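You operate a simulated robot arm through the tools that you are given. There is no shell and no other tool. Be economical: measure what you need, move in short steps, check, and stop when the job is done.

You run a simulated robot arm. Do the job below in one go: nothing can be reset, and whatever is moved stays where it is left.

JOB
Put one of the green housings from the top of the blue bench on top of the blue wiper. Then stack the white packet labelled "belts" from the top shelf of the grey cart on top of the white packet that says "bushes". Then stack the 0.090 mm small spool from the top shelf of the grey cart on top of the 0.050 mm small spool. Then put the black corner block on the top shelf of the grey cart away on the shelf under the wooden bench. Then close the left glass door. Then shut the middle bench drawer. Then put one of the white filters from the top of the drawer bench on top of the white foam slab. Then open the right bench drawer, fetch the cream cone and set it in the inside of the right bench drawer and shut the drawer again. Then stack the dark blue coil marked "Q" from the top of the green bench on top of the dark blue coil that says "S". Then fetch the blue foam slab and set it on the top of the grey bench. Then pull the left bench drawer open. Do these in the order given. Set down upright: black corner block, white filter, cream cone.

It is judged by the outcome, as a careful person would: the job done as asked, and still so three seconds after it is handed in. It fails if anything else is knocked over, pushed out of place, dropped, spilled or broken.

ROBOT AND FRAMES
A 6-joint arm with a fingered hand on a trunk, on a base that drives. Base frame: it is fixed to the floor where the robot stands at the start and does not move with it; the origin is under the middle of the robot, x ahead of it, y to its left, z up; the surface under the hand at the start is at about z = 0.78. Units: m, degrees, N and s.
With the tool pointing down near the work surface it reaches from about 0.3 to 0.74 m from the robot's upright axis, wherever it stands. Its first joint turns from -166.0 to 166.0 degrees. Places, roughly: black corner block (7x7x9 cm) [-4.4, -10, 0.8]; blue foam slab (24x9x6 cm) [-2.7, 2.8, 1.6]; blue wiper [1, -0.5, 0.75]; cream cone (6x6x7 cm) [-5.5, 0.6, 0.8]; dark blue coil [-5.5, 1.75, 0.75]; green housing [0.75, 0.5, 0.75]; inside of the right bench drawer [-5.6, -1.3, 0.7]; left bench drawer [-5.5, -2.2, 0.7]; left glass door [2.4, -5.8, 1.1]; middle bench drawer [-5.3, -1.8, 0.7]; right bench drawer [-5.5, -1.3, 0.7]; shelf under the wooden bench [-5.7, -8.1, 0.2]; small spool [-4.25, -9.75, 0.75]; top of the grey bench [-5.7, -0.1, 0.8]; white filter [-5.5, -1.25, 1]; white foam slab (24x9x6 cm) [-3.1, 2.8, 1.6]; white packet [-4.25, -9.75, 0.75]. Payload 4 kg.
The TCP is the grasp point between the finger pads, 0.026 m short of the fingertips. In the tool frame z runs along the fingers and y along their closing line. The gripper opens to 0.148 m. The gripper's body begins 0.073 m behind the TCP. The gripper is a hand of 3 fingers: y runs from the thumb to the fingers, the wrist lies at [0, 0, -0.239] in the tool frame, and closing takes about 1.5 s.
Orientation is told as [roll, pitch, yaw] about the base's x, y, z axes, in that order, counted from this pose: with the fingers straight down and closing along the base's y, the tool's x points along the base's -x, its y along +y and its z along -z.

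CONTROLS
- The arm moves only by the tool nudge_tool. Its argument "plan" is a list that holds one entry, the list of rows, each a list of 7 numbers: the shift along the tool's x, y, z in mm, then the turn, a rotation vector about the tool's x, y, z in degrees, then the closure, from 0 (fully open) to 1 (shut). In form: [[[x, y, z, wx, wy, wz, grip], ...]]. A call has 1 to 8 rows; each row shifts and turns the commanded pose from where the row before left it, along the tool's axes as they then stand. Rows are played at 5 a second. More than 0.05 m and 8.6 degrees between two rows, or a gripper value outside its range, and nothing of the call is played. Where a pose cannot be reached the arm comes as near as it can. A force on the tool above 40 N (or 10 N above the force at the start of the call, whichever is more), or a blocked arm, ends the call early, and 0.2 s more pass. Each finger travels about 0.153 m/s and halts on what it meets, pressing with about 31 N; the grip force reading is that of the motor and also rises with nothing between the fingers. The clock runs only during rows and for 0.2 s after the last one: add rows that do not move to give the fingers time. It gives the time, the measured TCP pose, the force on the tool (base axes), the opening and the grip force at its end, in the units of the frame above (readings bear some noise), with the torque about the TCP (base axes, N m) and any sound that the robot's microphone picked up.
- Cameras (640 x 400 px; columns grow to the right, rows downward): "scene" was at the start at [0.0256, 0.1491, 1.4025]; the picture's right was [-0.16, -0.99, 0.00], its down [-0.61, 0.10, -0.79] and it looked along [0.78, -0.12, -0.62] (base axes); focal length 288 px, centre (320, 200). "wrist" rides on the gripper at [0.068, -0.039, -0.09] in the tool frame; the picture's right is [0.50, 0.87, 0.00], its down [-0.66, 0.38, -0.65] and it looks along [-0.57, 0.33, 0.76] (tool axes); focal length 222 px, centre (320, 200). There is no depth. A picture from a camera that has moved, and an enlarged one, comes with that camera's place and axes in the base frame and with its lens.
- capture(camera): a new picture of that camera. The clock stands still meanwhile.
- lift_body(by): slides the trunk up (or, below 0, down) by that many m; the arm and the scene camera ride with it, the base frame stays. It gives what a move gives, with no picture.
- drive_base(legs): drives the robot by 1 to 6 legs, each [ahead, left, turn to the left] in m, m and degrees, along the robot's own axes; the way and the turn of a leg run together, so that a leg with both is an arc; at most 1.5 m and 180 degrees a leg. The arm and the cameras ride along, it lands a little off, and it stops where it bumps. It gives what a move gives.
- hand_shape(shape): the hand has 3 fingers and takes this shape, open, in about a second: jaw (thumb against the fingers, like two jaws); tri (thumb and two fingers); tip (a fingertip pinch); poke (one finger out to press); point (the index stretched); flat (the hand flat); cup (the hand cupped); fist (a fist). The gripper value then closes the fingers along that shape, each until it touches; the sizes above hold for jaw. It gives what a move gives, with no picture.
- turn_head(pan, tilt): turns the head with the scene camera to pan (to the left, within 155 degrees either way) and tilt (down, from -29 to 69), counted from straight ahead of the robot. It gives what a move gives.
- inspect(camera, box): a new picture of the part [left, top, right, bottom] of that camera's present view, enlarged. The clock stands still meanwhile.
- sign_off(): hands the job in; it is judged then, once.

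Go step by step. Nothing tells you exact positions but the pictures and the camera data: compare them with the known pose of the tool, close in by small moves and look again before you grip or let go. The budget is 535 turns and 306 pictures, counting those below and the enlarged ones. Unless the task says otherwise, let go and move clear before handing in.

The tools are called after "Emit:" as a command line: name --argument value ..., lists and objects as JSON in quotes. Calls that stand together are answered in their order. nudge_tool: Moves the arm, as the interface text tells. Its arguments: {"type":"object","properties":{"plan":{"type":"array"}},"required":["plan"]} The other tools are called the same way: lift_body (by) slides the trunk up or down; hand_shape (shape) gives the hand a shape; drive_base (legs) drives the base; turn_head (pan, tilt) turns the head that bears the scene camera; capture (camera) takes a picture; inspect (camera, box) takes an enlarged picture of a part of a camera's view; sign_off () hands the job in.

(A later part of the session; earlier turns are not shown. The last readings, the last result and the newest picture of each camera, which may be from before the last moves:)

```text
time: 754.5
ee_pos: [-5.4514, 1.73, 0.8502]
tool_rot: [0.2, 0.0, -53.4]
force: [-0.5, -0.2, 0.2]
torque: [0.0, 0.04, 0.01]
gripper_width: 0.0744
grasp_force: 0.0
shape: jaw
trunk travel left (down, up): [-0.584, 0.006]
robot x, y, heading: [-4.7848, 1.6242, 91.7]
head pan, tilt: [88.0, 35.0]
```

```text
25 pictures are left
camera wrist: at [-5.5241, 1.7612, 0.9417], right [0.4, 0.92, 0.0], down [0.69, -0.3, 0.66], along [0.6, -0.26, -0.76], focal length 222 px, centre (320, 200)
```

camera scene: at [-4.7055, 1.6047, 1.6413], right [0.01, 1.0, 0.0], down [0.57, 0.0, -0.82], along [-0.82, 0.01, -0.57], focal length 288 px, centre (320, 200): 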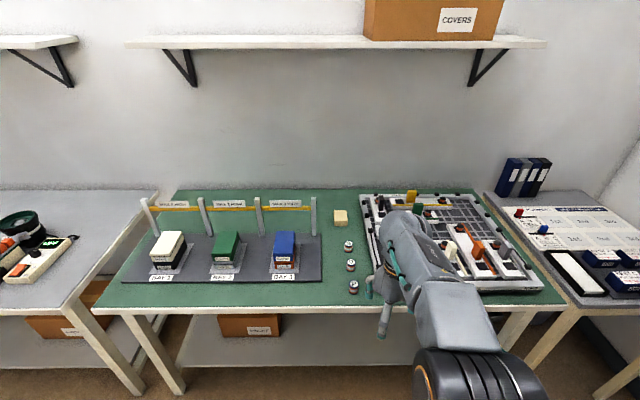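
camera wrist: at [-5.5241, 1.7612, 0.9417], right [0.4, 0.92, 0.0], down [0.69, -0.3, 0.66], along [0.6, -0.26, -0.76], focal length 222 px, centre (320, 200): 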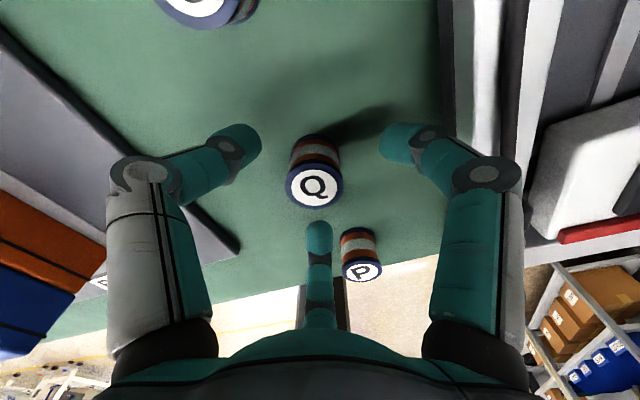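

Emit:
nudge_tool --plan '[[[-1, 1, 10, 0, 0, 0, 0.5], [0, 0, 0, 0, 0, 0, 0.65], [0, 0, 0, 0, 0, 0, 0.8], [0, 0, 0, 0, 0, 0, 1], [0, 0, 0, 0, 0, 0, 1], [0, 0, 0, 0, 0, 0, 1]]]'

Emit:
lift_body --by -0.001

Emit:
nudge_tool --plan '[[[0, 0, -20, 0, 0, 0, 1], [0, 0, -40, 0, 0, 0, 1], [0, 0, -20, 0, 0, 0, 1], [0, 0, 0, 0, 0, 0, 1]]]'

Emit:
capture --camera "wrist"

```text
time: 755.9
ee_pos: [-5.4493, 1.7302, 0.841]
tool_rot: [0.1, 0.1, -53.4]
force: [-0.2, -0.2, 1.1]
torque: [-0.01, 0.02, 0.01]
gripper_width: 0.028
grasp_force: 30.9
shape: jaw
trunk travel left (down, up): [-0.584, 0.006]
robot x, y, heading: [-4.7847, 1.6301, 91.5]
head pan, tilt: [88.0, 35.0]
```

```text
time: 756.4
ee_pos: [-5.4513, 1.7295, 0.8376]
tool_rot: [0.2, 0.0, -53.4]
force: [0.3, 0.0, 0.6]
torque: [-0.04, 0.02, -0.03]
gripper_width: 0.0283
grasp_force: 31.0
shape: jaw
trunk travel left (down, up): [-0.583, 0.007]
robot x, y, heading: [-4.7879, 1.6295, 92.0]
head pan, tilt: [88.0, 35.0]
```

```text
time: 757.4
ee_pos: [-5.4514, 1.7277, 0.9196]
tool_rot: [0.3, 0.1, -53.4]
force: [-0.3, -0.7, 0.1]
torque: [-0.03, 0.02, 0.01]
gripper_width: 0.0278
grasp_force: 31.2
shape: jaw
trunk travel left (down, up): [-0.583, 0.007]
robot x, y, heading: [-4.79, 1.626, 91.3]
head pan, tilt: [88.0, 35.0]
```

```text
24 pictures are left
camera wrist: at [-5.5237, 1.7609, 1.0112], right [0.4, 0.92, 0.0], down [0.69, -0.3, 0.66], along [0.6, -0.26, -0.75], focal length 222 px, centre (320, 200)
```

wrist: 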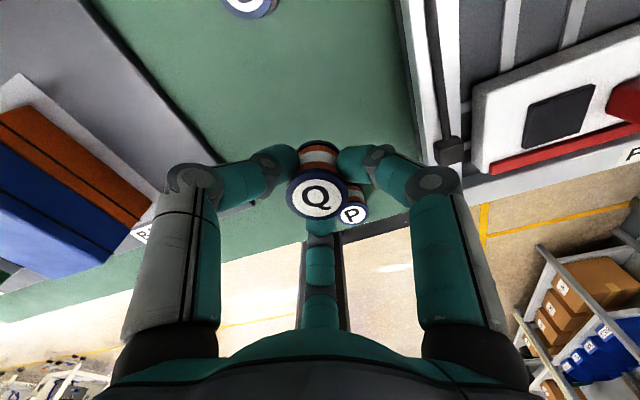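

Emit:
drive_base --legs '[[0, 0.06, 0]]'

Emit:
capture --camera "wrist"

```text
time: 758.3
ee_pos: [-5.512, 1.7283, 0.9189]
tool_rot: [0.2, 0.0, -53.4]
force: [0.0, -0.1, 0.0]
torque: [0.01, -0.02, -0.01]
gripper_width: 0.028
grasp_force: 31.4
shape: jaw
trunk travel left (down, up): [-0.583, 0.007]
robot x, y, heading: [-4.8484, 1.628, 91.6]
head pan, tilt: [88.0, 35.0]
```

```text
23 pictures are left
camera wrist: at [-5.5843, 1.7594, 1.0104], right [0.4, 0.92, 0.0], down [0.69, -0.3, 0.66], along [0.6, -0.26, -0.75], focal length 222 px, centre (320, 200)
```

wrist: 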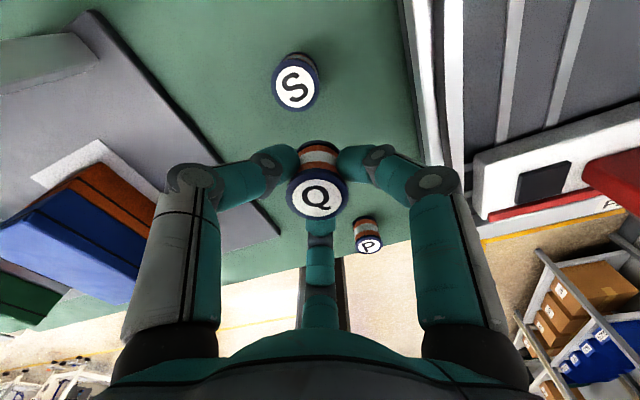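

Emit:
drive_base --legs '[[0, 0.039, 0]]'

Emit:
nudge_tool --plan '[[[0, 0, 15, 0, 0, 0, 1], [0, 0, 15, 0, 0, 0, 1], [0, 0, 0, 0, 0, 0, 1]]]'

Emit:
inspect --camera "wrist" --box '[220, 80, 420, 260]'

```text
time: 759.2
ee_pos: [-5.5515, 1.7261, 0.918]
tool_rot: [0.3, 0.0, -53.4]
force: [-0.4, -0.4, -0.9]
torque: [0.01, -0.01, 0.0]
gripper_width: 0.0281
grasp_force: 31.2
shape: jaw
trunk travel left (down, up): [-0.583, 0.007]
robot x, y, heading: [-4.8905, 1.6258, 91.5]
head pan, tilt: [88.0, 35.0]
```

```text
time: 760.0
ee_pos: [-5.5514, 1.7279, 0.8885]
tool_rot: [0.3, 0.1, -53.4]
force: [0.4, 0.9, -0.8]
torque: [0.0, -0.02, 0.01]
gripper_width: 0.0281
grasp_force: 30.7
shape: jaw
trunk travel left (down, up): [-0.583, 0.007]
robot x, y, heading: [-4.8865, 1.626, 91.6]
head pan, tilt: [88.0, 35.0]
```

```text
2.22 times, centred on (320, 170) of wrist
camera zoom: at [-5.6237, 1.7584, 0.9805], right [0.4, 0.92, 0.0], down [0.69, -0.3, 0.66], along [0.6, -0.26, -0.75], focal length 494 px, centre (320, 267)
```

zoom: 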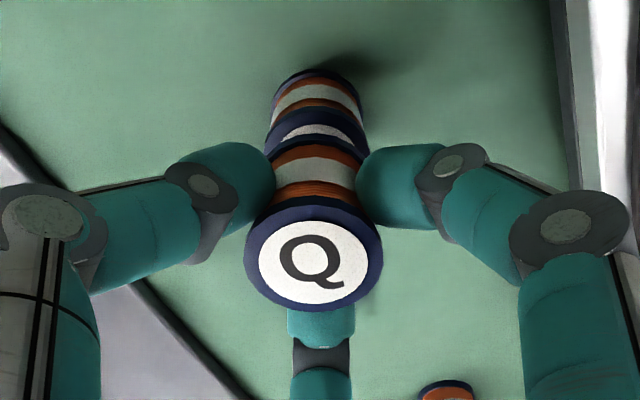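

Well aligned above S. Lower until contact.

Emit:
nudge_tool --plan '[[[0, 0, 6, 0, 0, 0, 1], [0, 0, 5, 0, 0, 0, 1], [0, 0, 0, 0, 0, 0, 1]]]'

Emit:
nudge_tool --plan '[[[0, 0, 2.5, 0, 0, 0, 1], [0, 0, 0, 0, 0, 0, 1]]]'

```text
time: 760.8
ee_pos: [-5.5525, 1.7279, 0.8773]
tool_rot: [0.3, 0.0, -53.4]
force: [-0.8, 0.6, -1.0]
torque: [0.02, 0.0, 0.02]
gripper_width: 0.0284
grasp_force: 30.8
shape: jaw
trunk travel left (down, up): [-0.583, 0.007]
robot x, y, heading: [-4.8878, 1.6277, 91.6]
head pan, tilt: [88.0, 35.0]
```

```text
time: 761.4
ee_pos: [-5.5502, 1.7262, 0.876]
tool_rot: [0.3, -0.1, -53.4]
force: [0.0, 0.3, -1.0]
torque: [0.0, 0.01, 0.01]
gripper_width: 0.028
grasp_force: 30.7
shape: jaw
trunk travel left (down, up): [-0.583, 0.007]
robot x, y, heading: [-4.8871, 1.6222, 91.6]
head pan, tilt: [88.0, 35.0]
```

Emit:
nudge_tool --plan '[[[0, 0, 2.5, 0, 0, 0, 1], [0, 0, 0, 0, 0, 0, 1]]]'

Emit:
nudge_tool --plan '[[[0, 0, 2.5, 0, 0, 0, 1], [0, 0, 0, 0, 0, 0, 1]]]'

```text
time: 762.0
ee_pos: [-5.5514, 1.728, 0.8746]
tool_rot: [0.2, 0.1, -53.3]
force: [0.0, 1.2, 12.0]
torque: [-0.04, -0.01, -0.03]
gripper_width: 0.0283
grasp_force: 30.7
shape: jaw
trunk travel left (down, up): [-0.583, 0.007]
robot x, y, heading: [-4.8847, 1.6253, 91.5]
head pan, tilt: [88.0, 35.0]
```

```text
time: 762.6
ee_pos: [-5.5503, 1.7271, 0.8733]
tool_rot: [0.0, 0.2, -53.4]
force: [-2.3, 1.2, 27.4]
torque: [-0.03, 0.09, -0.01]
gripper_width: 0.0288
grasp_force: 30.9
shape: jaw
trunk travel left (down, up): [-0.583, 0.007]
robot x, y, heading: [-4.8858, 1.623, 91.7]
head pan, tilt: [88.0, 35.0]
```

Emit:
nudge_tool --plan '[[[0, 0, -2.5, 0, 0, 0, 1], [0, 0, 0, 0, 0, 0, 1], [0, 0, 0, 0, 0, 0, 0.75], [0, 0, 0, 0, 0, 0, 0.65], [0, 0, 0, 0, 0, 0, 0.5], [0, 0, 0, 0, 0, 0, 0.4], [0, 0, 0, 0, 0, 0, 0.4]]]'

Emit:
nudge_tool --plan '[[[0, 0, -30, 0, 0, 0, 0.4], [0, 0, -40, 0, 0, 0, 0.4], [0, 0, -40, 0, 0, 0, 0.4], [0, 0, 0, 0, 0, 0, 0.4]]]'

Emit:
capture --camera "wrist"

```text
time: 764.2
ee_pos: [-5.5509, 1.7269, 0.8723]
tool_rot: [0.3, -0.1, -53.4]
force: [-0.7, -0.4, -0.7]
torque: [0.02, 0.01, -0.02]
gripper_width: 0.0883
grasp_force: 0.1
shape: jaw
trunk travel left (down, up): [-0.583, 0.007]
robot x, y, heading: [-4.8895, 1.6245, 91.6]
head pan, tilt: [88.0, 35.0]
```

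```text
time: 765.2
ee_pos: [-5.5524, 1.7272, 0.9834]
tool_rot: [0.3, -0.1, -53.4]
force: [0.2, 0.2, 0.7]
torque: [-0.01, 0.01, 0.01]
gripper_width: 0.0884
grasp_force: 0.0
shape: jaw
trunk travel left (down, up): [-0.583, 0.007]
robot x, y, heading: [-4.8856, 1.6237, 91.6]
head pan, tilt: [88.0, 35.0]
```

```text
21 pictures are left
camera wrist: at [-5.6242, 1.7575, 1.0748], right [0.4, 0.92, 0.0], down [0.69, -0.3, 0.66], along [0.6, -0.26, -0.75], focal length 222 px, centre (320, 200)
```

wrist: 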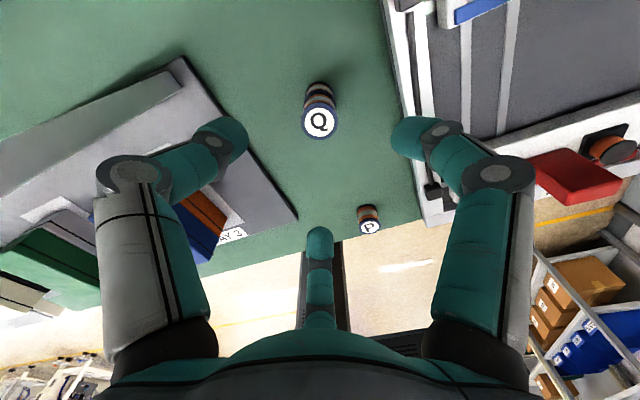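

Coils done. Now the blue foam slab on the rack top. First back away and re-tilt the tool (thumb up) as before.

Emit:
drive_base --legs '[[0, -0.45, 0]]'

Emit:
nudge_tool --plan '[[[0, 0, -40, 0, 0, 8.15, 0.6], [0, 0, -40, 0, 0, 8.15, 0.8], [0, 10, -40, 0, 0, 8.15, 1], [0, 15, -40, 0, 0, 8.15, 1], [0, 25, -40, 0, 0, 0, 1], [0, 25, -40, 0, 0, 0, 1], [0, 15, -10, 0, 0, 0, 1], [0, 0, 0, 0, 0, 0, 1]]]'

Emit:
nudge_tool --plan '[[[0, -25, 0, 7.2, 0, 0, 1], [0, -24, 3, 7.5, 0, 0, 1], [0, -23, 6, 7.5, 0, 0, 1], [0, -22, 9, 7.5, 0, 0, 1], [0, -20, 13, 7.5, 0, 0, 1], [0, -18, 16, 7.5, 0, 0, 1], [0, -15, 19, 7.5, 0, 0, 1], [0, -12, 21, 7.5, 0, 0, 1]]]'

```text
time: 767.9
ee_pos: [-5.0998, 1.739, 0.9808]
tool_rot: [0.3, 0.0, -53.5]
force: [0.8, 0.0, 0.1]
torque: [-0.01, -0.01, -0.01]
gripper_width: 0.0883
grasp_force: 0.0
shape: jaw
trunk travel left (down, up): [-0.583, 0.007]
robot x, y, heading: [-4.4382, 1.6357, 91.5]
head pan, tilt: [88.0, 35.0]
```

```text
time: 769.7
ee_pos: [-5.0125, 1.7494, 1.2337]
tool_rot: [0.2, 0.1, -86.0]
force: [0.3, 0.0, 1.2]
torque: [-0.01, 0.0, 0.01]
gripper_width: 0.0001
grasp_force: 31.3
shape: jaw
trunk travel left (down, up): [-0.583, 0.007]
robot x, y, heading: [-4.4376, 1.6374, 91.4]
head pan, tilt: [88.0, 35.0]
```

```text
time: 771.5
ee_pos: [-5.2044, 1.7368, 1.2224]
tool_rot: [-59.5, 0.0, -86.2]
force: [-0.1, 1.1, -0.5]
torque: [0.0, -0.03, 0.02]
gripper_width: 0.0003
grasp_force: 30.7
shape: jaw
trunk travel left (down, up): [-0.583, 0.007]
robot x, y, heading: [-4.4377, 1.6376, 91.7]
head pan, tilt: [88.0, 35.0]
```

Emit:
nudge_tool --plan '[[[0, -25.6, -37, 0, 0, 0, 1], [0, -25.6, -37, 0, 0, 0, 1], [0, -25.6, -37, 0, 0, 0, 1], [0, -25.6, -37, 0, 0, 0, 1], [0, -25.6, -37, 1, 0, 0, 1], [0, -25.6, -37, 1, 0, 0, 1], [0, -25.6, -37, 2, 0, 0, 1], [0, -25.6, -37, 2, 0, 0, 1]]]'

Emit:
nudge_tool --plan '[[[0, -25.6, -37, 2, 0, 0, 1], [0, -25.6, -30, 2, 0, 0, 1], [0, -22, -20, 0, 0, 0, 1]]]'

Emit:
drive_base --legs '[[0, 0, -90], [0.4, -0.3, 0], [1.3, 0, 0]]'

Emit:
turn_head --pan 88 --tilt 12

Emit:
capture --camera "scene"

```text
time: 773.3
ee_pos: [-5.0499, 1.7479, 1.5476]
tool_rot: [-65.5, 0.2, -86.0]
force: [0.7, 0.5, -0.2]
torque: [0.02, 0.0, 0.01]
gripper_width: 0.0
grasp_force: 30.8
shape: jaw
trunk travel left (down, up): [-0.583, 0.007]
robot x, y, heading: [-4.4327, 1.6344, 91.8]
head pan, tilt: [88.0, 35.0]
```

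```text
time: 774.1
ee_pos: [-4.9981, 1.75, 1.649]
tool_rot: [-69.4, 0.2, -86.1]
force: [0.0, -0.5, -0.3]
torque: [0.02, -0.01, 0.01]
gripper_width: 0.0002
grasp_force: 31.3
shape: jaw
trunk travel left (down, up): [-0.583, 0.007]
robot x, y, heading: [-4.435, 1.6401, 91.7]
head pan, tilt: [88.0, 35.0]
```

```text
time: 787.1
ee_pos: [-2.6156, 1.9554, 1.648]
tool_rot: [-69.5, 0.1, -175.6]
force: [-0.3, -0.2, 0.0]
torque: [-0.02, -0.02, -0.02]
gripper_width: 0.0001
grasp_force: 30.6
shape: jaw
trunk travel left (down, up): [-0.583, 0.007]
robot x, y, heading: [-2.722, 1.3901, 2.1]
head pan, tilt: [88.0, 35.0]
```

```text
time: 787.9
ee_pos: [-2.6137, 1.9538, 1.6473]
tool_rot: [-69.5, 0.2, -175.6]
force: [1.1, 0.0, -0.8]
torque: [0.02, -0.02, -0.02]
gripper_width: 0.0
grasp_force: 30.8
shape: jaw
trunk travel left (down, up): [-0.583, 0.007]
robot x, y, heading: [-2.7206, 1.3913, 2.1]
head pan, tilt: [88.0, 12.0]
```

```text
20 pictures are left
camera scene: at [-2.7888, 1.6456, 1.6772], right [1.0, 0.0, 0.0], down [0.0, -0.21, -0.98], along [0.0, 0.98, -0.21], focal length 288 px, centre (320, 200)
```

scene: 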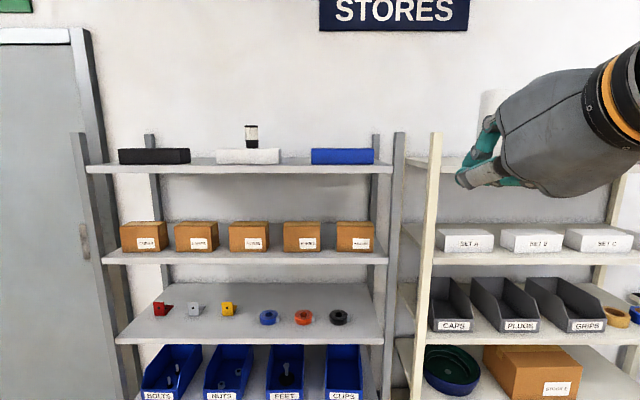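

Emit:
nudge_tool --plan '[[[0, -15, -6, 0, 0, 0, 1], [0, -15, -6, 0, 0, 0, 1], [0, -14, -6, 0, 0, 0, 1]]]'

Emit:
drive_base --legs '[[-0.06, 0.7, -1]]'

Emit:
capture --camera "scene"

```text
time: 788.7
ee_pos: [-2.6148, 1.9459, 1.6901]
tool_rot: [-69.6, 0.0, -175.8]
force: [0.2, -1.1, 0.1]
torque: [0.01, -0.02, -0.04]
gripper_width: 0.0
grasp_force: 30.5
shape: jaw
out of reach, approached as far as the arm can: row 3
trunk travel left (down, up): [-0.583, 0.007]
robot x, y, heading: [-2.7273, 1.3898, 2.3]
head pan, tilt: [88.0, 12.0]
```

```text
time: 792.6
ee_pos: [-2.6809, 2.6433, 1.689]
tool_rot: [-69.3, 0.0, -176.7]
force: [-0.5, 0.2, -0.9]
torque: [-0.03, 0.0, 0.01]
gripper_width: 0.0
grasp_force: 31.1
shape: jaw
trunk travel left (down, up): [-0.583, 0.007]
robot x, y, heading: [-2.799, 2.0833, 1.0]
head pan, tilt: [88.0, 12.0]
```

```text
19 pictures are left
camera scene: at [-2.8623, 2.3424, 1.6772], right [1.0, -0.02, 0.0], down [0.0, -0.21, -0.98], along [0.02, 0.98, -0.21], focal length 288 px, centre (320, 200)
```

scene: 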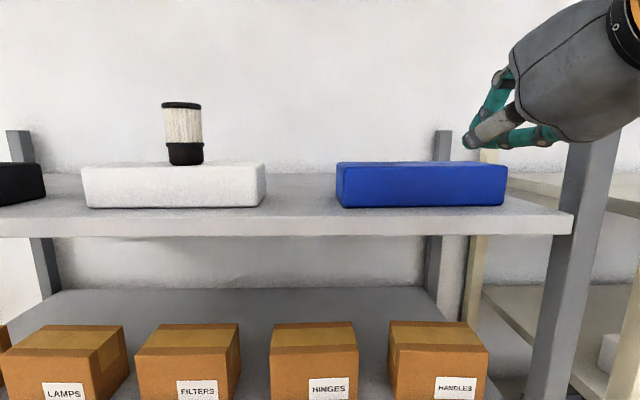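

Emit:
drive_base --legs '[[-0.028, 0.15, 0]]'

Emit:
lift_body --by -0.022

Emit:
lift_body --by -0.006

Emit:
capture --camera "scene"

```text
time: 794.0
ee_pos: [-2.7125, 2.7942, 1.6891]
tool_rot: [-69.4, 0.1, -176.6]
force: [0.8, 0.0, 0.8]
torque: [-0.03, -0.02, 0.0]
gripper_width: 0.0001
grasp_force: 31.2
shape: jaw
trunk travel left (down, up): [-0.583, 0.007]
robot x, y, heading: [-2.8355, 2.2386, 0.9]
head pan, tilt: [88.0, 12.0]
```

```text
time: 794.6
ee_pos: [-2.7128, 2.7915, 1.6667]
tool_rot: [-69.4, 0.1, -176.6]
force: [-0.7, 1.2, 0.3]
torque: [0.02, 0.0, -0.02]
gripper_width: 0.0001
grasp_force: 31.2
shape: jaw
trunk travel left (down, up): [-0.561, 0.029]
robot x, y, heading: [-2.8358, 2.2362, 1.2]
head pan, tilt: [88.0, 12.0]
```

```text
time: 795.2
ee_pos: [-2.7126, 2.7925, 1.6604]
tool_rot: [-69.4, 0.1, -176.6]
force: [0.0, -0.1, 0.3]
torque: [-0.02, 0.01, 0.0]
gripper_width: 0.0002
grasp_force: 31.0
shape: jaw
trunk travel left (down, up): [-0.555, 0.035]
robot x, y, heading: [-2.8334, 2.2359, 1.4]
head pan, tilt: [88.0, 12.0]
```

```text
18 pictures are left
camera scene: at [-2.8936, 2.4914, 1.6492], right [1.0, -0.02, 0.0], down [0.0, -0.21, -0.98], along [0.02, 0.98, -0.21], focal length 288 px, centre (320, 200)
```

scene: 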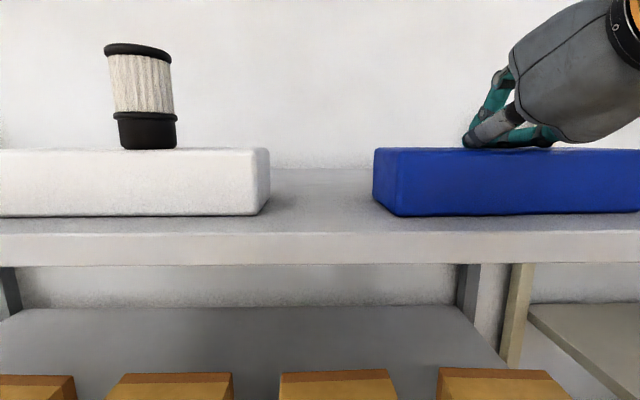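

Emit:
lift_body --by -0.005

Emit:
lift_body --by -0.004

```text
time: 795.7
ee_pos: [-2.7128, 2.7902, 1.6573]
tool_rot: [-69.7, 0.1, -176.6]
force: [1.9, 3.3, 18.7]
torque: [0.05, -0.02, -0.03]
gripper_width: 0.0
grasp_force: 31.2
shape: jaw
trunk travel left (down, up): [-0.55, 0.04]
robot x, y, heading: [-2.8348, 2.2391, 0.8]
head pan, tilt: [88.0, 12.0]
```

```text
time: 796.2
ee_pos: [-2.7129, 2.7889, 1.6557]
tool_rot: [-69.7, 0.1, -176.6]
force: [2.9, 6.0, 34.0]
torque: [0.12, -0.02, -0.04]
gripper_width: 0.0
grasp_force: 31.2
shape: jaw
trunk travel left (down, up): [-0.546, 0.044]
robot x, y, heading: [-2.8329, 2.2366, 1.0]
head pan, tilt: [88.0, 12.0]
```

Emit:
drive_base --legs '[[0, -0.035, 0]]'

Emit:
capture --camera "scene"

```text
time: 797.0
ee_pos: [-2.7149, 2.7807, 1.6581]
tool_rot: [-70.4, -0.1, -176.5]
force: [1.2, 0.4, 10.2]
torque: [0.03, -0.01, -0.05]
gripper_width: 0.0
grasp_force: 31.5
shape: jaw
trunk travel left (down, up): [-0.546, 0.044]
robot x, y, heading: [-2.8318, 2.2267, 1.1]
head pan, tilt: [88.0, 12.0]
stopped in leg 1: the force on the tool passed its limit at 49 N (the readings are from after the stop); the commanded pose is now the measured one
```

```text
17 pictures are left
camera scene: at [-2.8935, 2.4821, 1.6402], right [1.0, -0.02, 0.0], down [0.0, -0.21, -0.98], along [0.02, 0.98, -0.21], focal length 288 px, centre (320, 200)
```

scene: 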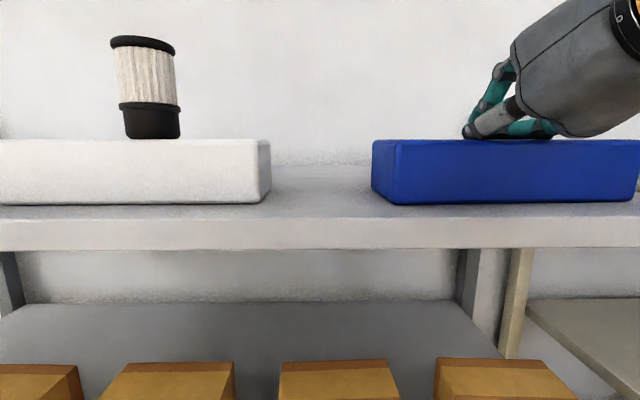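

Emit:
drive_base --legs '[[0, -0.04, 0]]'

Emit:
capture --camera "scene"

```text
time: 797.9
ee_pos: [-2.7117, 2.7405, 1.6558]
tool_rot: [-70.3, -0.1, -176.5]
force: [0.5, 0.7, 18.1]
torque: [0.02, 0.03, -0.04]
gripper_width: 0.0001
grasp_force: 31.8
shape: jaw
trunk travel left (down, up): [-0.546, 0.044]
robot x, y, heading: [-2.8309, 2.1857, 1.2]
head pan, tilt: [88.0, 12.0]
```

```text
16 pictures are left
camera scene: at [-2.8928, 2.4418, 1.6406], right [1.0, -0.02, 0.0], down [0.0, -0.21, -0.98], along [0.02, 0.98, -0.21], focal length 288 px, centre (320, 200)
```

scene: 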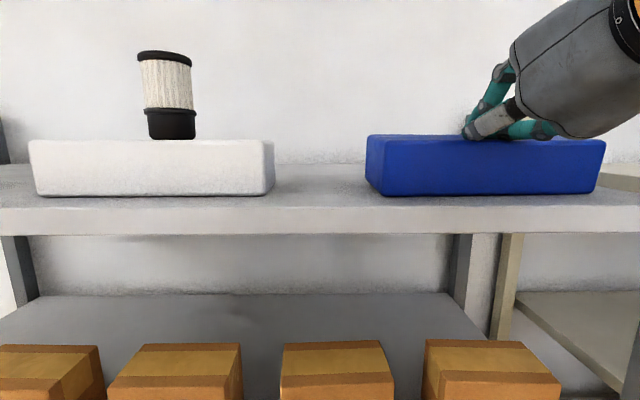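

Friction-dragging doesn't work. New approach: grip the slab by its right end (fingers on its front and back faces, thumb on top) with the tool pointing west. Back off and swing the tool in free space.

Emit:
lift_body --by 0.044

Emit:
drive_base --legs '[[0.6, -0.75, -1]]'

Emit:
nudge_tool --plan '[[[-46, 3.5, -9.6, 0, -6.8, -2.48, 1], [-46.9, 1.5, -4, 0, -6.8, -2.48, 1], [-47.1, -0.5, 1.5, 0, -6.8, -2.48, 1], [-46.5, -2.6, 7.1, 0, -6.8, -2.48, 1], [-45.2, -4.6, 12.6, 0, -6.8, -2.48, 1], [-43.1, -6.5, 17.9, 0, -6.8, -2.48, 1]]]'

Emit:
nudge_tool --plan '[[[-40.4, -8.3, 22.8, 0, -6.8, -2.48, 1], [-37, -10, 27.4, 0, -6.8, -2.48, 1], [-33, -11.5, 31.6, 0, -6.8, -2.48, 1], [-28.5, -12.8, 35.3, 0, -6.8, -2.48, 1], [-23.6, -14, 38.4, 0, -6.8, -2.48, 1], [-18.2, -14.9, 40.9, 0, -6.8, -2.48, 1]]]'

```text
time: 798.8
ee_pos: [-2.712, 2.7436, 1.6998]
tool_rot: [-70.2, -0.1, -176.5]
force: [-0.1, 0.0, 0.2]
torque: [0.01, 0.01, 0.05]
gripper_width: 0.0
grasp_force: 30.9
shape: jaw
trunk travel left (down, up): [-0.59, 0.0]
robot x, y, heading: [-2.8332, 2.1901, 1.2]
head pan, tilt: [88.0, 12.0]
```

```text
time: 803.8
ee_pos: [-2.0957, 1.9904, 1.6999]
tool_rot: [-70.2, 0.0, -177.7]
force: [0.3, -0.4, -0.5]
torque: [0.0, 0.0, -0.01]
gripper_width: 0.0003
grasp_force: 31.2
shape: jaw
trunk travel left (down, up): [-0.59, 0.0]
robot x, y, heading: [-2.2284, 1.4378, 0.1]
head pan, tilt: [88.0, 12.0]
```

```text
time: 805.2
ee_pos: [-2.3698, 1.9201, 1.7005]
tool_rot: [-70.2, 0.1, -134.2]
force: [0.6, -0.8, 0.6]
torque: [-0.02, 0.01, 0.01]
gripper_width: 0.0
grasp_force: 30.1
shape: jaw
trunk travel left (down, up): [-0.59, 0.0]
robot x, y, heading: [-2.2273, 1.4389, -0.2]
head pan, tilt: [88.0, 12.0]
```

```text
time: 806.4
ee_pos: [-2.488, 1.9068, 1.6542]
tool_rot: [-70.7, 1.0, -107.9]
force: [0.5, 0.2, 0.7]
torque: [0.03, -0.01, -0.04]
gripper_width: 0.0002
grasp_force: 31.1
shape: jaw
out of reach, approached as far as the arm can: row 2, 3, 4, 5, 6
trunk travel left (down, up): [-0.59, 0.0]
robot x, y, heading: [-2.2256, 1.4404, -0.2]
head pan, tilt: [88.0, 12.0]
stopped in row 6: the arm was blocked; the commanded pose is now the measured one
```

Emit:
nudge_tool --plan '[[[6, -12, -4, 0, 2, 0.7, 1], [6, -14, -5, 0, 2, 0.7, 1], [0, -14, -5, 0, 0, 0, 0.5], [0, -10, -4, 0, 0, 0, 0.2], [0, 0, 0, 0, 0, 0, 0]]]'

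Emit:
capture --camera "scene"

```text
time: 807.6
ee_pos: [-2.4762, 1.9052, 1.6676]
tool_rot: [-70.6, 0.9, -112.2]
force: [-0.3, 0.6, 0.6]
torque: [0.03, 0.01, 0.02]
gripper_width: 0.1478
grasp_force: 0.1
shape: jaw
out of reach, approached as far as the arm can: row 1, 2, 3, 4
trunk travel left (down, up): [-0.59, 0.0]
robot x, y, heading: [-2.2232, 1.4462, -0.0]
head pan, tilt: [88.0, 12.0]
```

```text
15 pictures are left
camera scene: at [-2.2815, 1.6957, 1.6842], right [1.0, -0.04, 0.0], down [-0.01, -0.21, -0.98], along [0.04, 0.98, -0.21], focal length 288 px, centre (320, 200)
```

scene: 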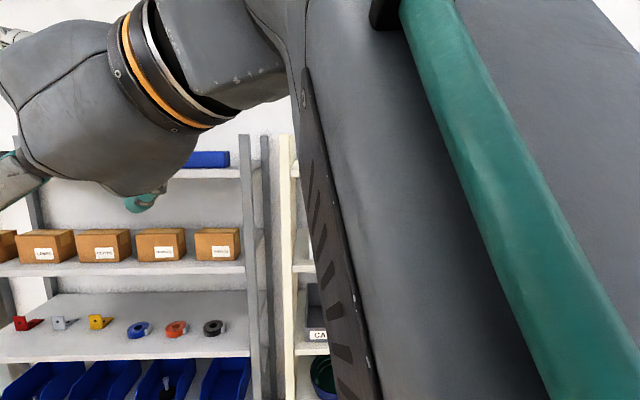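

The forearm is blocked by the robot's own head on this side. I'll swing the arm across the front to the robot's right side, so I can work with the base facing west.

Emit:
nudge_tool --plan '[[[34.3, 10, -28.7, 0, 4.7, 1.66, 0.5], [34.3, 10, -28.7, 0, 4.7, 1.66, 0.5], [34.3, 10, -28.7, 0, 4.7, 1.66, 0.5], [34.3, 10, -28.7, 0, 4.7, 1.66, 0.5], [34.3, 10, -28.7, 0, 4.7, 1.66, 0.5], [34.3, 10, -28.7, 0, 4.7, 1.66, 0.5], [34.3, 10, -28.7, 0, 4.7, 1.66, 0.5], [34.3, 10, -28.7, 0, 4.7, 1.66, 0.5]]]'

Emit:
nudge_tool --plan '[[[34.3, 10, -28.7, 0, 4.7, 1.66, 0.5], [34.3, 10, -28.7, 0, 4.7, 1.66, 0.5], [34.3, 10, -28.7, 0, 4.7, 1.66, 0.5], [34.3, 10, -28.7, 0, 4.7, 1.66, 0.5], [34.3, 10, -28.7, 0, 4.7, 1.66, 0.5], [34.3, 10, -28.7, 0, 4.7, 1.66, 0.5], [34.3, 10, -28.7, 0, 4.7, 1.66, 0.5], [34.3, 10, -28.7, 0, 4.7, 1.66, 0.5]]]'

Emit:
nudge_tool --plan '[[[34.3, 10, -28.7, 0, 4.7, 1.66, 0.5], [34.3, 10, -28.7, 0, 4.7, 1.66, 0.5], [34.3, 10, -28.7, 0, 4.7, 1.66, 0.5], [34.3, 10, -28.7, 0, 4.7, 1.66, 0.5], [34.3, 10, -28.7, 0, 4.7, 1.66, 0.5], [34.3, 10, -28.7, 0, 4.7, 1.66, 0.5], [34.3, 10, -28.7, 0, 4.7, 1.66, 0.5], [34.3, 10, -28.7, 0, 4.7, 1.66, 0.5]]]'

```text
time: 809.4
ee_pos: [-2.1163, 1.9697, 1.6847]
tool_rot: [-71.0, 0.6, -152.1]
force: [0.7, 0.7, 0.0]
torque: [-0.02, 0.0, 0.01]
gripper_width: 0.0745
grasp_force: 0.1
shape: jaw
out of reach, approached as far as the arm can: row 2, 4, 6, 8
trunk travel left (down, up): [-0.59, 0.0]
robot x, y, heading: [-2.2247, 1.4401, -0.2]
head pan, tilt: [88.0, 12.0]
```

```text
time: 811.2
ee_pos: [-1.8052, 1.7872, 1.7003]
tool_rot: [-71.3, 0.0, 168.1]
force: [-0.4, -1.3, 0.8]
torque: [-0.02, 0.02, -0.02]
gripper_width: 0.0742
grasp_force: 0.1
shape: jaw
out of reach, approached as far as the arm can: row 2, 4, 6, 8
trunk travel left (down, up): [-0.59, 0.0]
robot x, y, heading: [-2.2284, 1.4394, -0.2]
head pan, tilt: [88.0, 12.0]
```

```text
time: 813.0
ee_pos: [-1.6834, 1.4486, 1.7041]
tool_rot: [-71.2, -0.7, 128.2]
force: [0.1, 0.6, -0.1]
torque: [0.01, 0.0, 0.0]
gripper_width: 0.0746
grasp_force: 0.1
shape: jaw
out of reach, approached as far as the arm can: row 3, 6
trunk travel left (down, up): [-0.59, 0.0]
robot x, y, heading: [-2.2274, 1.4387, 0.0]
head pan, tilt: [88.0, 12.0]
```

Emit:
nudge_tool --plan '[[[34.3, 10, -28.7, 0, 4.7, 1.66, 0.5], [34.3, 10, -28.7, 0, 4.7, 1.66, 0.5], [34.3, 10, -28.7, 0, 4.7, 1.66, 0.5], [34.3, 10, -28.7, 0, 4.7, 1.66, 0.5], [34.3, 10, -28.7, 0, 4.7, 1.66, 0.5], [34.3, 10, -28.7, 0, 4.7, 1.66, 0.5], [34.3, 10, -28.7, 0, 4.7, 1.66, 0.5], [34.3, 10, -28.7, 0, 4.7, 1.66, 0.5]]]'

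Emit:
nudge_tool --plan '[[[34.3, 10, -28.7, 0, 4.7, 1.66, 0.5], [34.3, 10, -28.7, 0, 4.7, 1.66, 0.5], [34.3, 10, -28.7, 0, 4.7, 1.66, 0.5], [34.3, 10, -28.7, 0, 4.7, 1.66, 0.5], [34.3, 10, -28.7, 0, 4.7, 1.66, 0.5], [0, 0, 0, 0, 0, 0, 0.5]]]'

```text
time: 814.8
ee_pos: [-1.8103, 1.1104, 1.6973]
tool_rot: [-70.7, -0.8, 88.2]
force: [0.1, -0.2, 0.2]
torque: [0.03, 0.02, 0.01]
gripper_width: 0.0744
grasp_force: 0.1
shape: jaw
trunk travel left (down, up): [-0.59, 0.0]
robot x, y, heading: [-2.2235, 1.4393, -0.2]
head pan, tilt: [88.0, 12.0]
```

```text
time: 816.2
ee_pos: [-1.9926, 0.9817, 1.6884]
tool_rot: [-70.4, -0.8, 63.3]
force: [0.8, -0.9, -0.2]
torque: [-0.01, 0.0, 0.02]
gripper_width: 0.0744
grasp_force: 0.0
shape: jaw
out of reach, approached as far as the arm can: row 1, 4, 5
trunk travel left (down, up): [-0.59, 0.0]
robot x, y, heading: [-2.224, 1.4394, -0.5]
head pan, tilt: [88.0, 12.0]
```

Emit:
nudge_tool --plan '[[[-25, 2, -5.5, 0, -6.32, -2.2, 0.2], [-25.5, 1, -2.8, 0, -6.32, -2.2, 0.2], [-25.7, 0, 0, 0, -6.32, -2.2, 0.2], [-25.5, -1, 2.8, 0, -6.32, -2.2, 0.2], [0, 0, 0, 0, 0, 0, 0.2]]]'

Emit:
drive_base --legs '[[0, 0, 180]]'

```text
time: 817.4
ee_pos: [-1.9677, 1.0806, 1.6892]
tool_rot: [-70.8, -1.0, 90.4]
force: [-0.4, 0.0, 0.5]
torque: [0.0, -0.01, 0.01]
gripper_width: 0.1183
grasp_force: 0.0
shape: jaw
trunk travel left (down, up): [-0.59, 0.0]
robot x, y, heading: [-2.2249, 1.442, -0.3]
head pan, tilt: [88.0, 12.0]
```

```text
time: 825.2
ee_pos: [-2.4942, 1.7903, 1.6887]
tool_rot: [-70.9, -1.0, -88.2]
force: [0.0, 0.2, 0.3]
torque: [0.0, 0.0, -0.01]
gripper_width: 0.1183
grasp_force: 0.1
shape: jaw
trunk travel left (down, up): [-0.59, 0.0]
robot x, y, heading: [-2.2255, 1.4393, -178.5]
head pan, tilt: [88.0, 12.0]
```

Emit:
nudge_tool --plan '[[[0, -14, -5, 0, 0, 0, 0.1], [0, -14, -5, 0, 0, 0, 0.1], [0, 0, 0, 0, 0, 0, 0.1]]]'

Emit:
drive_base --legs '[[0.06, -0.75, -1.5]]'

Emit:
turn_head --pan -75 --tilt 15

Emit:
capture --camera "scene"

```text
time: 826.0
ee_pos: [-2.4926, 1.79, 1.6885]
tool_rot: [-70.9, -0.9, -88.2]
force: [0.1, 0.7, -0.9]
torque: [0.03, -0.02, 0.0]
gripper_width: 0.1332
grasp_force: 0.0
shape: jaw
out of reach, approached as far as the arm can: row 1, 2
trunk travel left (down, up): [-0.59, 0.0]
robot x, y, heading: [-2.2272, 1.438, -178.6]
head pan, tilt: [88.0, 12.0]
```

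```text
time: 830.1
ee_pos: [-2.5533, 2.5497, 1.6892]
tool_rot: [-70.8, -0.9, -89.7]
force: [0.7, 0.4, 0.2]
torque: [0.03, -0.02, 0.01]
gripper_width: 0.1332
grasp_force: 0.0
shape: jaw
trunk travel left (down, up): [-0.59, 0.0]
robot x, y, heading: [-2.2985, 2.1905, -180.0]
head pan, tilt: [88.0, 12.0]
```

```text
time: 832.6
ee_pos: [-2.5534, 2.5496, 1.6884]
tool_rot: [-70.7, -1.0, -89.7]
force: [1.0, -0.5, 0.8]
torque: [-0.04, 0.0, -0.01]
gripper_width: 0.1331
grasp_force: 0.0
shape: jaw
trunk travel left (down, up): [-0.59, 0.0]
robot x, y, heading: [-2.2953, 2.1922, -179.8]
head pan, tilt: [-75.0, 15.0]
```

```text
14 pictures are left
camera scene: at [-2.2596, 2.1225, 1.6794], right [0.97, 0.26, 0.0], down [0.07, -0.25, -0.97], along [-0.25, 0.93, -0.26], focal length 288 px, centre (320, 200)
```

scene: 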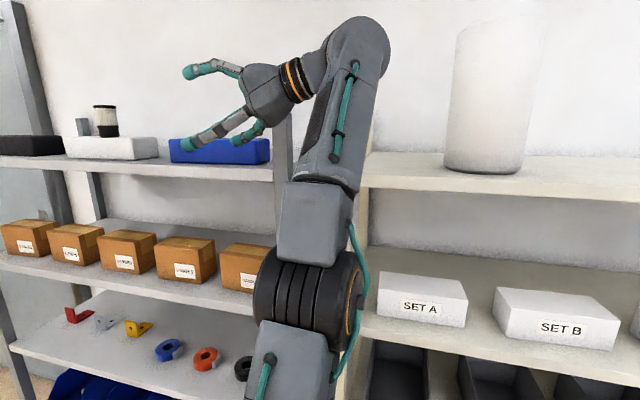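

Now I have a clear path: pitch up a little, cross left of the rack's corner post with the hand closed, then shift to the slab's right end.

Emit:
nudge_tool --plan '[[[0, 0, 0, 3, 0, 0, 0.8], [0, -10, -3, 3, 0, 0, 1], [0, -8, -3, 0, 0, 0, 1], [0, 0, 0, 0, 0, 0, 1]]]'

Emit:
drive_base --legs '[[0.17, 0, 0]]'

Emit:
drive_base --legs '[[0, -0.25, 0]]'

Emit:
capture --camera "scene"

```text
time: 833.6
ee_pos: [-2.5527, 2.5508, 1.7063]
tool_rot: [-76.8, -1.0, -89.6]
force: [-0.2, 0.1, 0.6]
torque: [-0.01, 0.01, -0.02]
gripper_width: 0.0001
grasp_force: 30.6
shape: jaw
trunk travel left (down, up): [-0.59, 0.0]
robot x, y, heading: [-2.2958, 2.1947, -179.6]
head pan, tilt: [-75.0, 15.0]
```

```text
time: 835.1
ee_pos: [-2.7253, 2.5498, 1.7062]
tool_rot: [-76.7, -1.0, -89.6]
force: [0.1, 0.2, 0.3]
torque: [-0.01, 0.0, -0.02]
gripper_width: 0.0
grasp_force: 30.7
shape: jaw
trunk travel left (down, up): [-0.59, 0.0]
robot x, y, heading: [-2.4645, 2.1943, -179.9]
head pan, tilt: [-75.0, 15.0]
```

```text
time: 836.7
ee_pos: [-2.7255, 2.7139, 1.7203]
tool_rot: [-76.5, 1.7, -89.7]
force: [0.0, 0.3, -0.2]
torque: [-0.01, 0.01, 0.01]
gripper_width: 0.0002
grasp_force: 31.2
shape: jaw
trunk travel left (down, up): [-0.59, 0.0]
robot x, y, heading: [-2.4646, 2.3827, -180.0]
head pan, tilt: [-75.0, 15.0]
stopped in leg 1: the robot was blocked; the commanded pose is now the measured one
```

```text
13 pictures are left
camera scene: at [-2.4309, 2.3055, 1.6788], right [0.97, 0.26, 0.0], down [0.07, -0.25, -0.97], along [-0.25, 0.93, -0.25], focal length 288 px, centre (320, 200)
```

scene: 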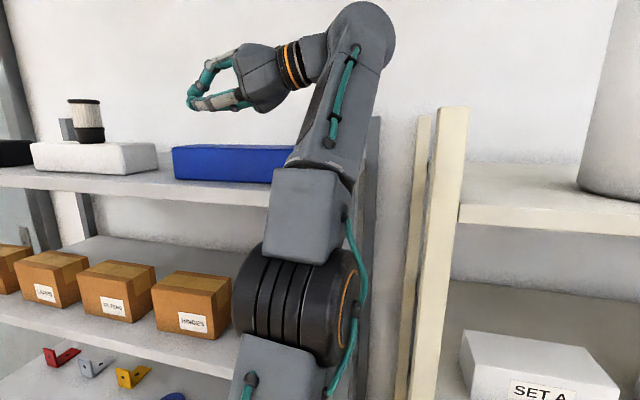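

The arm's elbow meets the shelf, so the end-grip from there is out of reach. Alternative: push the slab's right end back so it turns and its left end faces me, then grip that end. Back off and turn the tool to point north.

Emit:
drive_base --legs '[[0, 0.45, 0]]'

Emit:
nudge_tool --plan '[[[29.4, 0, -2, 0, 7.3, 1.69, 1], [29.4, 0, -2, 0, 7.3, 1.69, 1], [29.4, 0, -2, 0, 7.3, 1.69, 1], [29.4, 0, -2, 0, 7.3, 1.69, 1], [29.4, 0, -2, 0, 7.3, 1.69, 1], [29.4, 0, -2, 0, 7.3, 1.69, 1], [29.4, 0, -2, 0, 7.3, 1.69, 1], [29.4, 0, -2, 0, 7.3, 1.69, 1]]]'

Emit:
nudge_tool --plan '[[[29.4, 0, -2, 0, 7.3, 1.69, 1], [29.4, 0, -2, 0, 7.3, 1.69, 1], [29.4, 0, -2, 0, 7.3, 1.69, 1], [29.4, 0, -2, 0, 7.3, 1.69, 1], [0, 0, 0, 0, 0, 0, 1]]]'

```text
time: 839.4
ee_pos: [-2.7252, 2.2752, 1.7163]
tool_rot: [-76.6, 0.8, -89.7]
force: [-0.4, -0.2, -0.4]
torque: [0.02, -0.01, 0.01]
gripper_width: 0.0001
grasp_force: 31.0
shape: jaw
trunk travel left (down, up): [-0.59, 0.0]
robot x, y, heading: [-2.4689, 1.9319, -179.8]
head pan, tilt: [-75.0, 15.0]
```

```text
time: 841.2
ee_pos: [-2.6128, 2.4703, 1.7249]
tool_rot: [-77.6, 0.8, -149.8]
force: [-0.3, 0.1, -0.8]
torque: [-0.01, -0.03, 0.02]
gripper_width: 0.0001
grasp_force: 30.9
shape: jaw
trunk travel left (down, up): [-0.59, 0.0]
robot x, y, heading: [-2.4691, 1.9338, -180.0]
head pan, tilt: [-75.0, 15.0]
```

```text
time: 842.4
ee_pos: [-2.5013, 2.501, 1.7279]
tool_rot: [-77.9, 0.4, -179.6]
force: [0.0, -0.1, -0.7]
torque: [-0.01, -0.01, -0.01]
gripper_width: 0.0
grasp_force: 31.4
shape: jaw
trunk travel left (down, up): [-0.59, 0.0]
robot x, y, heading: [-2.4685, 1.9288, -179.9]
head pan, tilt: [-75.0, 15.0]
```

Emit:
nudge_tool --plan '[[[0, 0, 0, -6.5, 0, 0, 1], [0, 0, 0, -6.5, 0, 0, 1], [0, 0, 0, 0, 0, 0, 1]]]'

Emit:
drive_base --legs '[[0.113, -0.1, 0]]'

Emit:
lift_body --by -0.085

Emit:
capture --camera "scene"

```text
time: 843.2
ee_pos: [-2.4989, 2.4742, 1.6844]
tool_rot: [-64.9, 0.5, -179.6]
force: [-1.4, -0.3, -0.2]
torque: [0.01, -0.03, 0.01]
gripper_width: 0.0
grasp_force: 31.3
shape: jaw
out of reach, approached as far as the arm can: row 1, 2
trunk travel left (down, up): [-0.59, 0.0]
robot x, y, heading: [-2.4666, 1.9328, -179.8]
head pan, tilt: [-75.0, 15.0]
```

```text
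time: 844.6
ee_pos: [-2.6147, 2.5754, 1.6847]
tool_rot: [-64.9, 0.4, -179.4]
force: [-0.3, -0.3, 0.0]
torque: [0.01, 0.0, -0.03]
gripper_width: 0.0
grasp_force: 31.0
shape: jaw
trunk travel left (down, up): [-0.59, 0.0]
robot x, y, heading: [-2.5779, 2.0311, -179.7]
head pan, tilt: [-75.0, 15.0]
```

```text
time: 845.8
ee_pos: [-2.6138, 2.5755, 1.6]
tool_rot: [-64.9, 0.3, -179.5]
force: [-0.3, 0.7, 0.1]
torque: [0.0, 0.0, -0.03]
gripper_width: 0.0001
grasp_force: 31.0
shape: jaw
trunk travel left (down, up): [-0.505, 0.085]
robot x, y, heading: [-2.5836, 2.0336, -179.9]
head pan, tilt: [-75.0, 15.0]
```

```text
12 pictures are left
camera scene: at [-2.5448, 1.9622, 1.5944], right [0.97, 0.26, 0.0], down [0.07, -0.25, -0.97], along [-0.25, 0.93, -0.26], focal length 288 px, centre (320, 200)
```

scene: 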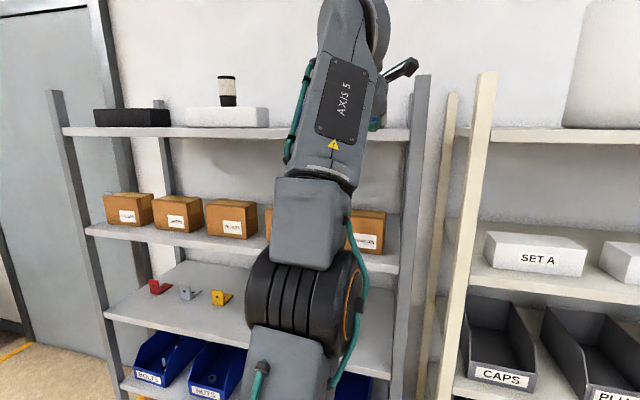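

Emit:
lift_body --by 0.037

Emit:
drive_base --legs '[[0, -0.145, 0], [0, -0.13, 0]]'

Emit:
turn_head --pan -105 --tilt 15

Emit:
capture --camera "scene"

```text
time: 846.6
ee_pos: [-2.6135, 2.5745, 1.6359]
tool_rot: [-64.9, 0.4, -179.5]
force: [0.7, -0.1, 0.6]
torque: [-0.04, 0.03, 0.01]
gripper_width: 0.0
grasp_force: 30.9
shape: jaw
trunk travel left (down, up): [-0.542, 0.048]
robot x, y, heading: [-2.5817, 2.0291, -179.8]
head pan, tilt: [-75.0, 15.0]
```

```text
time: 848.8
ee_pos: [-2.616, 2.8525, 1.6368]
tool_rot: [-64.9, 0.3, -179.4]
force: [0.7, -0.4, 0.5]
torque: [0.0, -0.01, -0.05]
gripper_width: 0.0
grasp_force: 30.6
shape: jaw
trunk travel left (down, up): [-0.542, 0.048]
robot x, y, heading: [-2.5826, 2.3062, -179.8]
head pan, tilt: [-75.0, 15.0]
```

```text
time: 849.8
ee_pos: [-2.6151, 2.8517, 1.637]
tool_rot: [-64.9, 0.4, -179.4]
force: [0.2, -0.9, -0.6]
torque: [-0.01, -0.01, -0.01]
gripper_width: 0.0002
grasp_force: 30.9
shape: jaw
trunk travel left (down, up): [-0.542, 0.048]
robot x, y, heading: [-2.5799, 2.3099, -179.7]
head pan, tilt: [-105.0, 15.0]
```

```text
11 pictures are left
camera scene: at [-2.4974, 2.239, 1.6314], right [0.97, -0.25, 0.0], down [-0.07, -0.25, -0.97], along [0.24, 0.93, -0.26], focal length 288 px, centre (320, 200)
```

scene: 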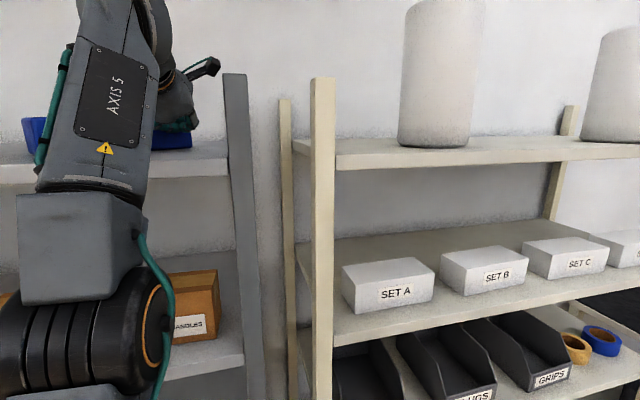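

Emit:
drive_base --legs '[[0, 0.3, 0], [-0.25, 0, 0]]'

Emit:
turn_head --pan -72 --tilt 10

Emit:
capture --camera "scene"

```text
time: 853.2
ee_pos: [-2.3626, 2.5509, 1.6363]
tool_rot: [-64.9, 0.4, -179.4]
force: [0.7, 0.4, 0.9]
torque: [-0.01, -0.01, 0.01]
gripper_width: 0.0001
grasp_force: 31.4
shape: jaw
trunk travel left (down, up): [-0.542, 0.048]
robot x, y, heading: [-2.333, 2.0101, -179.7]
head pan, tilt: [-105.0, 15.0]
```

```text
time: 854.2
ee_pos: [-2.3629, 2.552, 1.6361]
tool_rot: [-64.8, 0.4, -179.4]
force: [-0.8, 0.5, -0.6]
torque: [0.04, 0.0, 0.0]
gripper_width: 0.0
grasp_force: 30.6
shape: jaw
trunk travel left (down, up): [-0.542, 0.048]
robot x, y, heading: [-2.3297, 2.006, -179.6]
head pan, tilt: [-72.0, 10.0]
```

```text
10 pictures are left
camera scene: at [-2.2966, 1.9382, 1.6395], right [0.95, 0.31, 0.0], down [0.05, -0.17, -0.98], along [-0.31, 0.94, -0.17], focal length 288 px, centre (320, 200)
```

scene: 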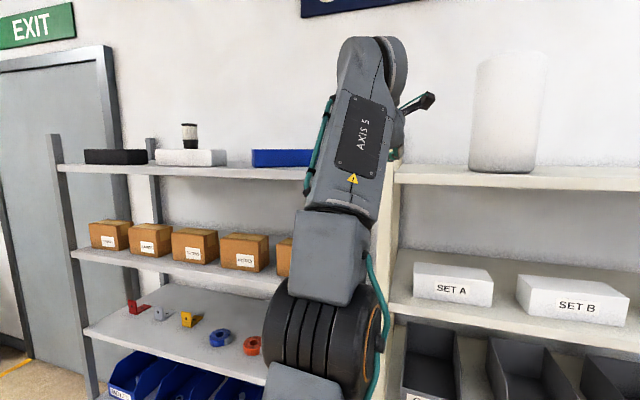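

Emit:
inspect --camera "scene" --box '[150, 110, 330, 200]'

```text
3.56 times, centred on (240, 155) of scene
camera zoom: at [-2.2966, 1.9382, 1.6395], right [0.95, 0.31, 0.0], down [0.05, -0.17, -0.98], along [-0.31, 0.94, -0.17], focal length 1025 px, centre (604, 360)
```

zoom: 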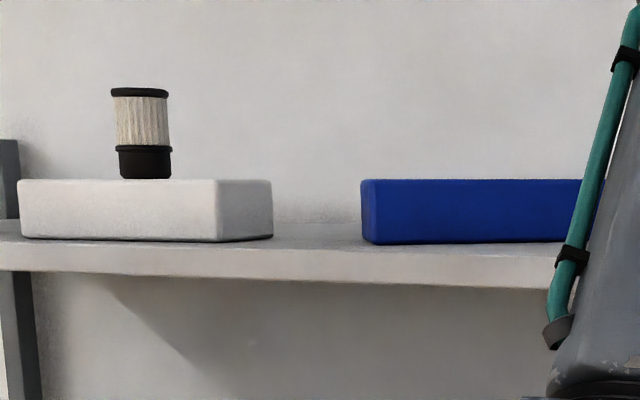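

The slab has turned ~40° but also slid back. A push on its left end toward the right will turn it end-on to me.

Emit:
drive_base --legs '[[0.525, 0, 0], [0, -0.235, 0], [-0.1, 0, 0], [-0.06, 0, 0]]'

Emit:
capture --camera "wrist"

```text
time: 860.0
ee_pos: [-2.7217, 2.7856, 1.6369]
tool_rot: [-64.8, 0.5, -179.9]
force: [0.6, -0.7, 0.4]
torque: [-0.04, 0.02, 0.0]
gripper_width: 0.0
grasp_force: 30.7
shape: jaw
trunk travel left (down, up): [-0.542, 0.048]
robot x, y, heading: [-2.6985, 2.24, 180.0]
head pan, tilt: [-72.0, 10.0]
```

```text
8 pictures are left
camera wrist: at [-2.6549, 2.7206, 1.7123], right [0.51, -0.37, -0.78], down [-0.65, -0.75, -0.07], along [-0.56, 0.54, -0.62], focal length 222 px, centre (320, 200)
```

wrist: 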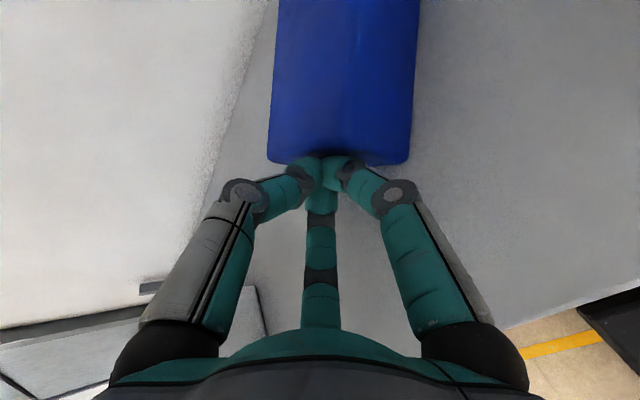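

The slab's near end is now around [-2.72, 2.81] with its axis at ~43°. Back off, turn the tool to 43°, open, and slide onto that end.

Emit:
drive_base --legs '[[0, 0.22, 0]]'

Emit:
nudge_tool --plan '[[[29.5, 0, -2, 0, 7.07, 3.3, 0.5], [29.5, 0, -2, 0, 7.07, 3.3, 0.3], [29.5, 0, -2, 0, 7.07, 3.3, 0.1], [29.5, 0, -2, 0, 7.07, 3.3, 0.1], [29.5, 0, -2, 0, 7.07, 3.3, 0.05], [29.5, 0, -2, 0, 7.07, 3.3, 0.05], [-25, -10, 21, 0, 0, 0, 0.05], [-25, -10, 21, 0, 0, 0, 0.05]]]'

Emit:
nudge_tool --plan '[[[0, 0, 0, 0, 0, 0, 0.05]]]'

```text
time: 861.6
ee_pos: [-2.7235, 2.5666, 1.6357]
tool_rot: [-64.9, 0.4, -179.7]
force: [0.5, -0.2, -0.8]
torque: [-0.02, 0.04, 0.0]
gripper_width: 0.0002
grasp_force: 31.1
shape: jaw
trunk travel left (down, up): [-0.542, 0.048]
robot x, y, heading: [-2.6922, 2.0213, 179.9]
head pan, tilt: [-72.0, 10.0]
```

```text
time: 863.4
ee_pos: [-2.4835, 2.4429, 1.6495]
tool_rot: [-64.5, 0.0, 134.3]
force: [0.0, 0.2, 1.0]
torque: [-0.02, -0.01, 0.01]
gripper_width: 0.1404
grasp_force: 0.0
shape: jaw
out of reach, approached as far as the arm can: row 3, 4, 5, 6, 7, 8
trunk travel left (down, up): [-0.542, 0.048]
robot x, y, heading: [-2.6926, 2.0225, 180.1]
head pan, tilt: [-72.0, 10.0]
```

```text
time: 863.8
ee_pos: [-2.4852, 2.4441, 1.6491]
tool_rot: [-64.5, -0.1, 134.3]
force: [0.3, -0.5, 0.4]
torque: [-0.02, -0.01, 0.0]
gripper_width: 0.1404
grasp_force: 0.0
shape: jaw
trunk travel left (down, up): [-0.542, 0.048]
robot x, y, heading: [-2.696, 2.0244, 179.8]
head pan, tilt: [-72.0, 10.0]
```

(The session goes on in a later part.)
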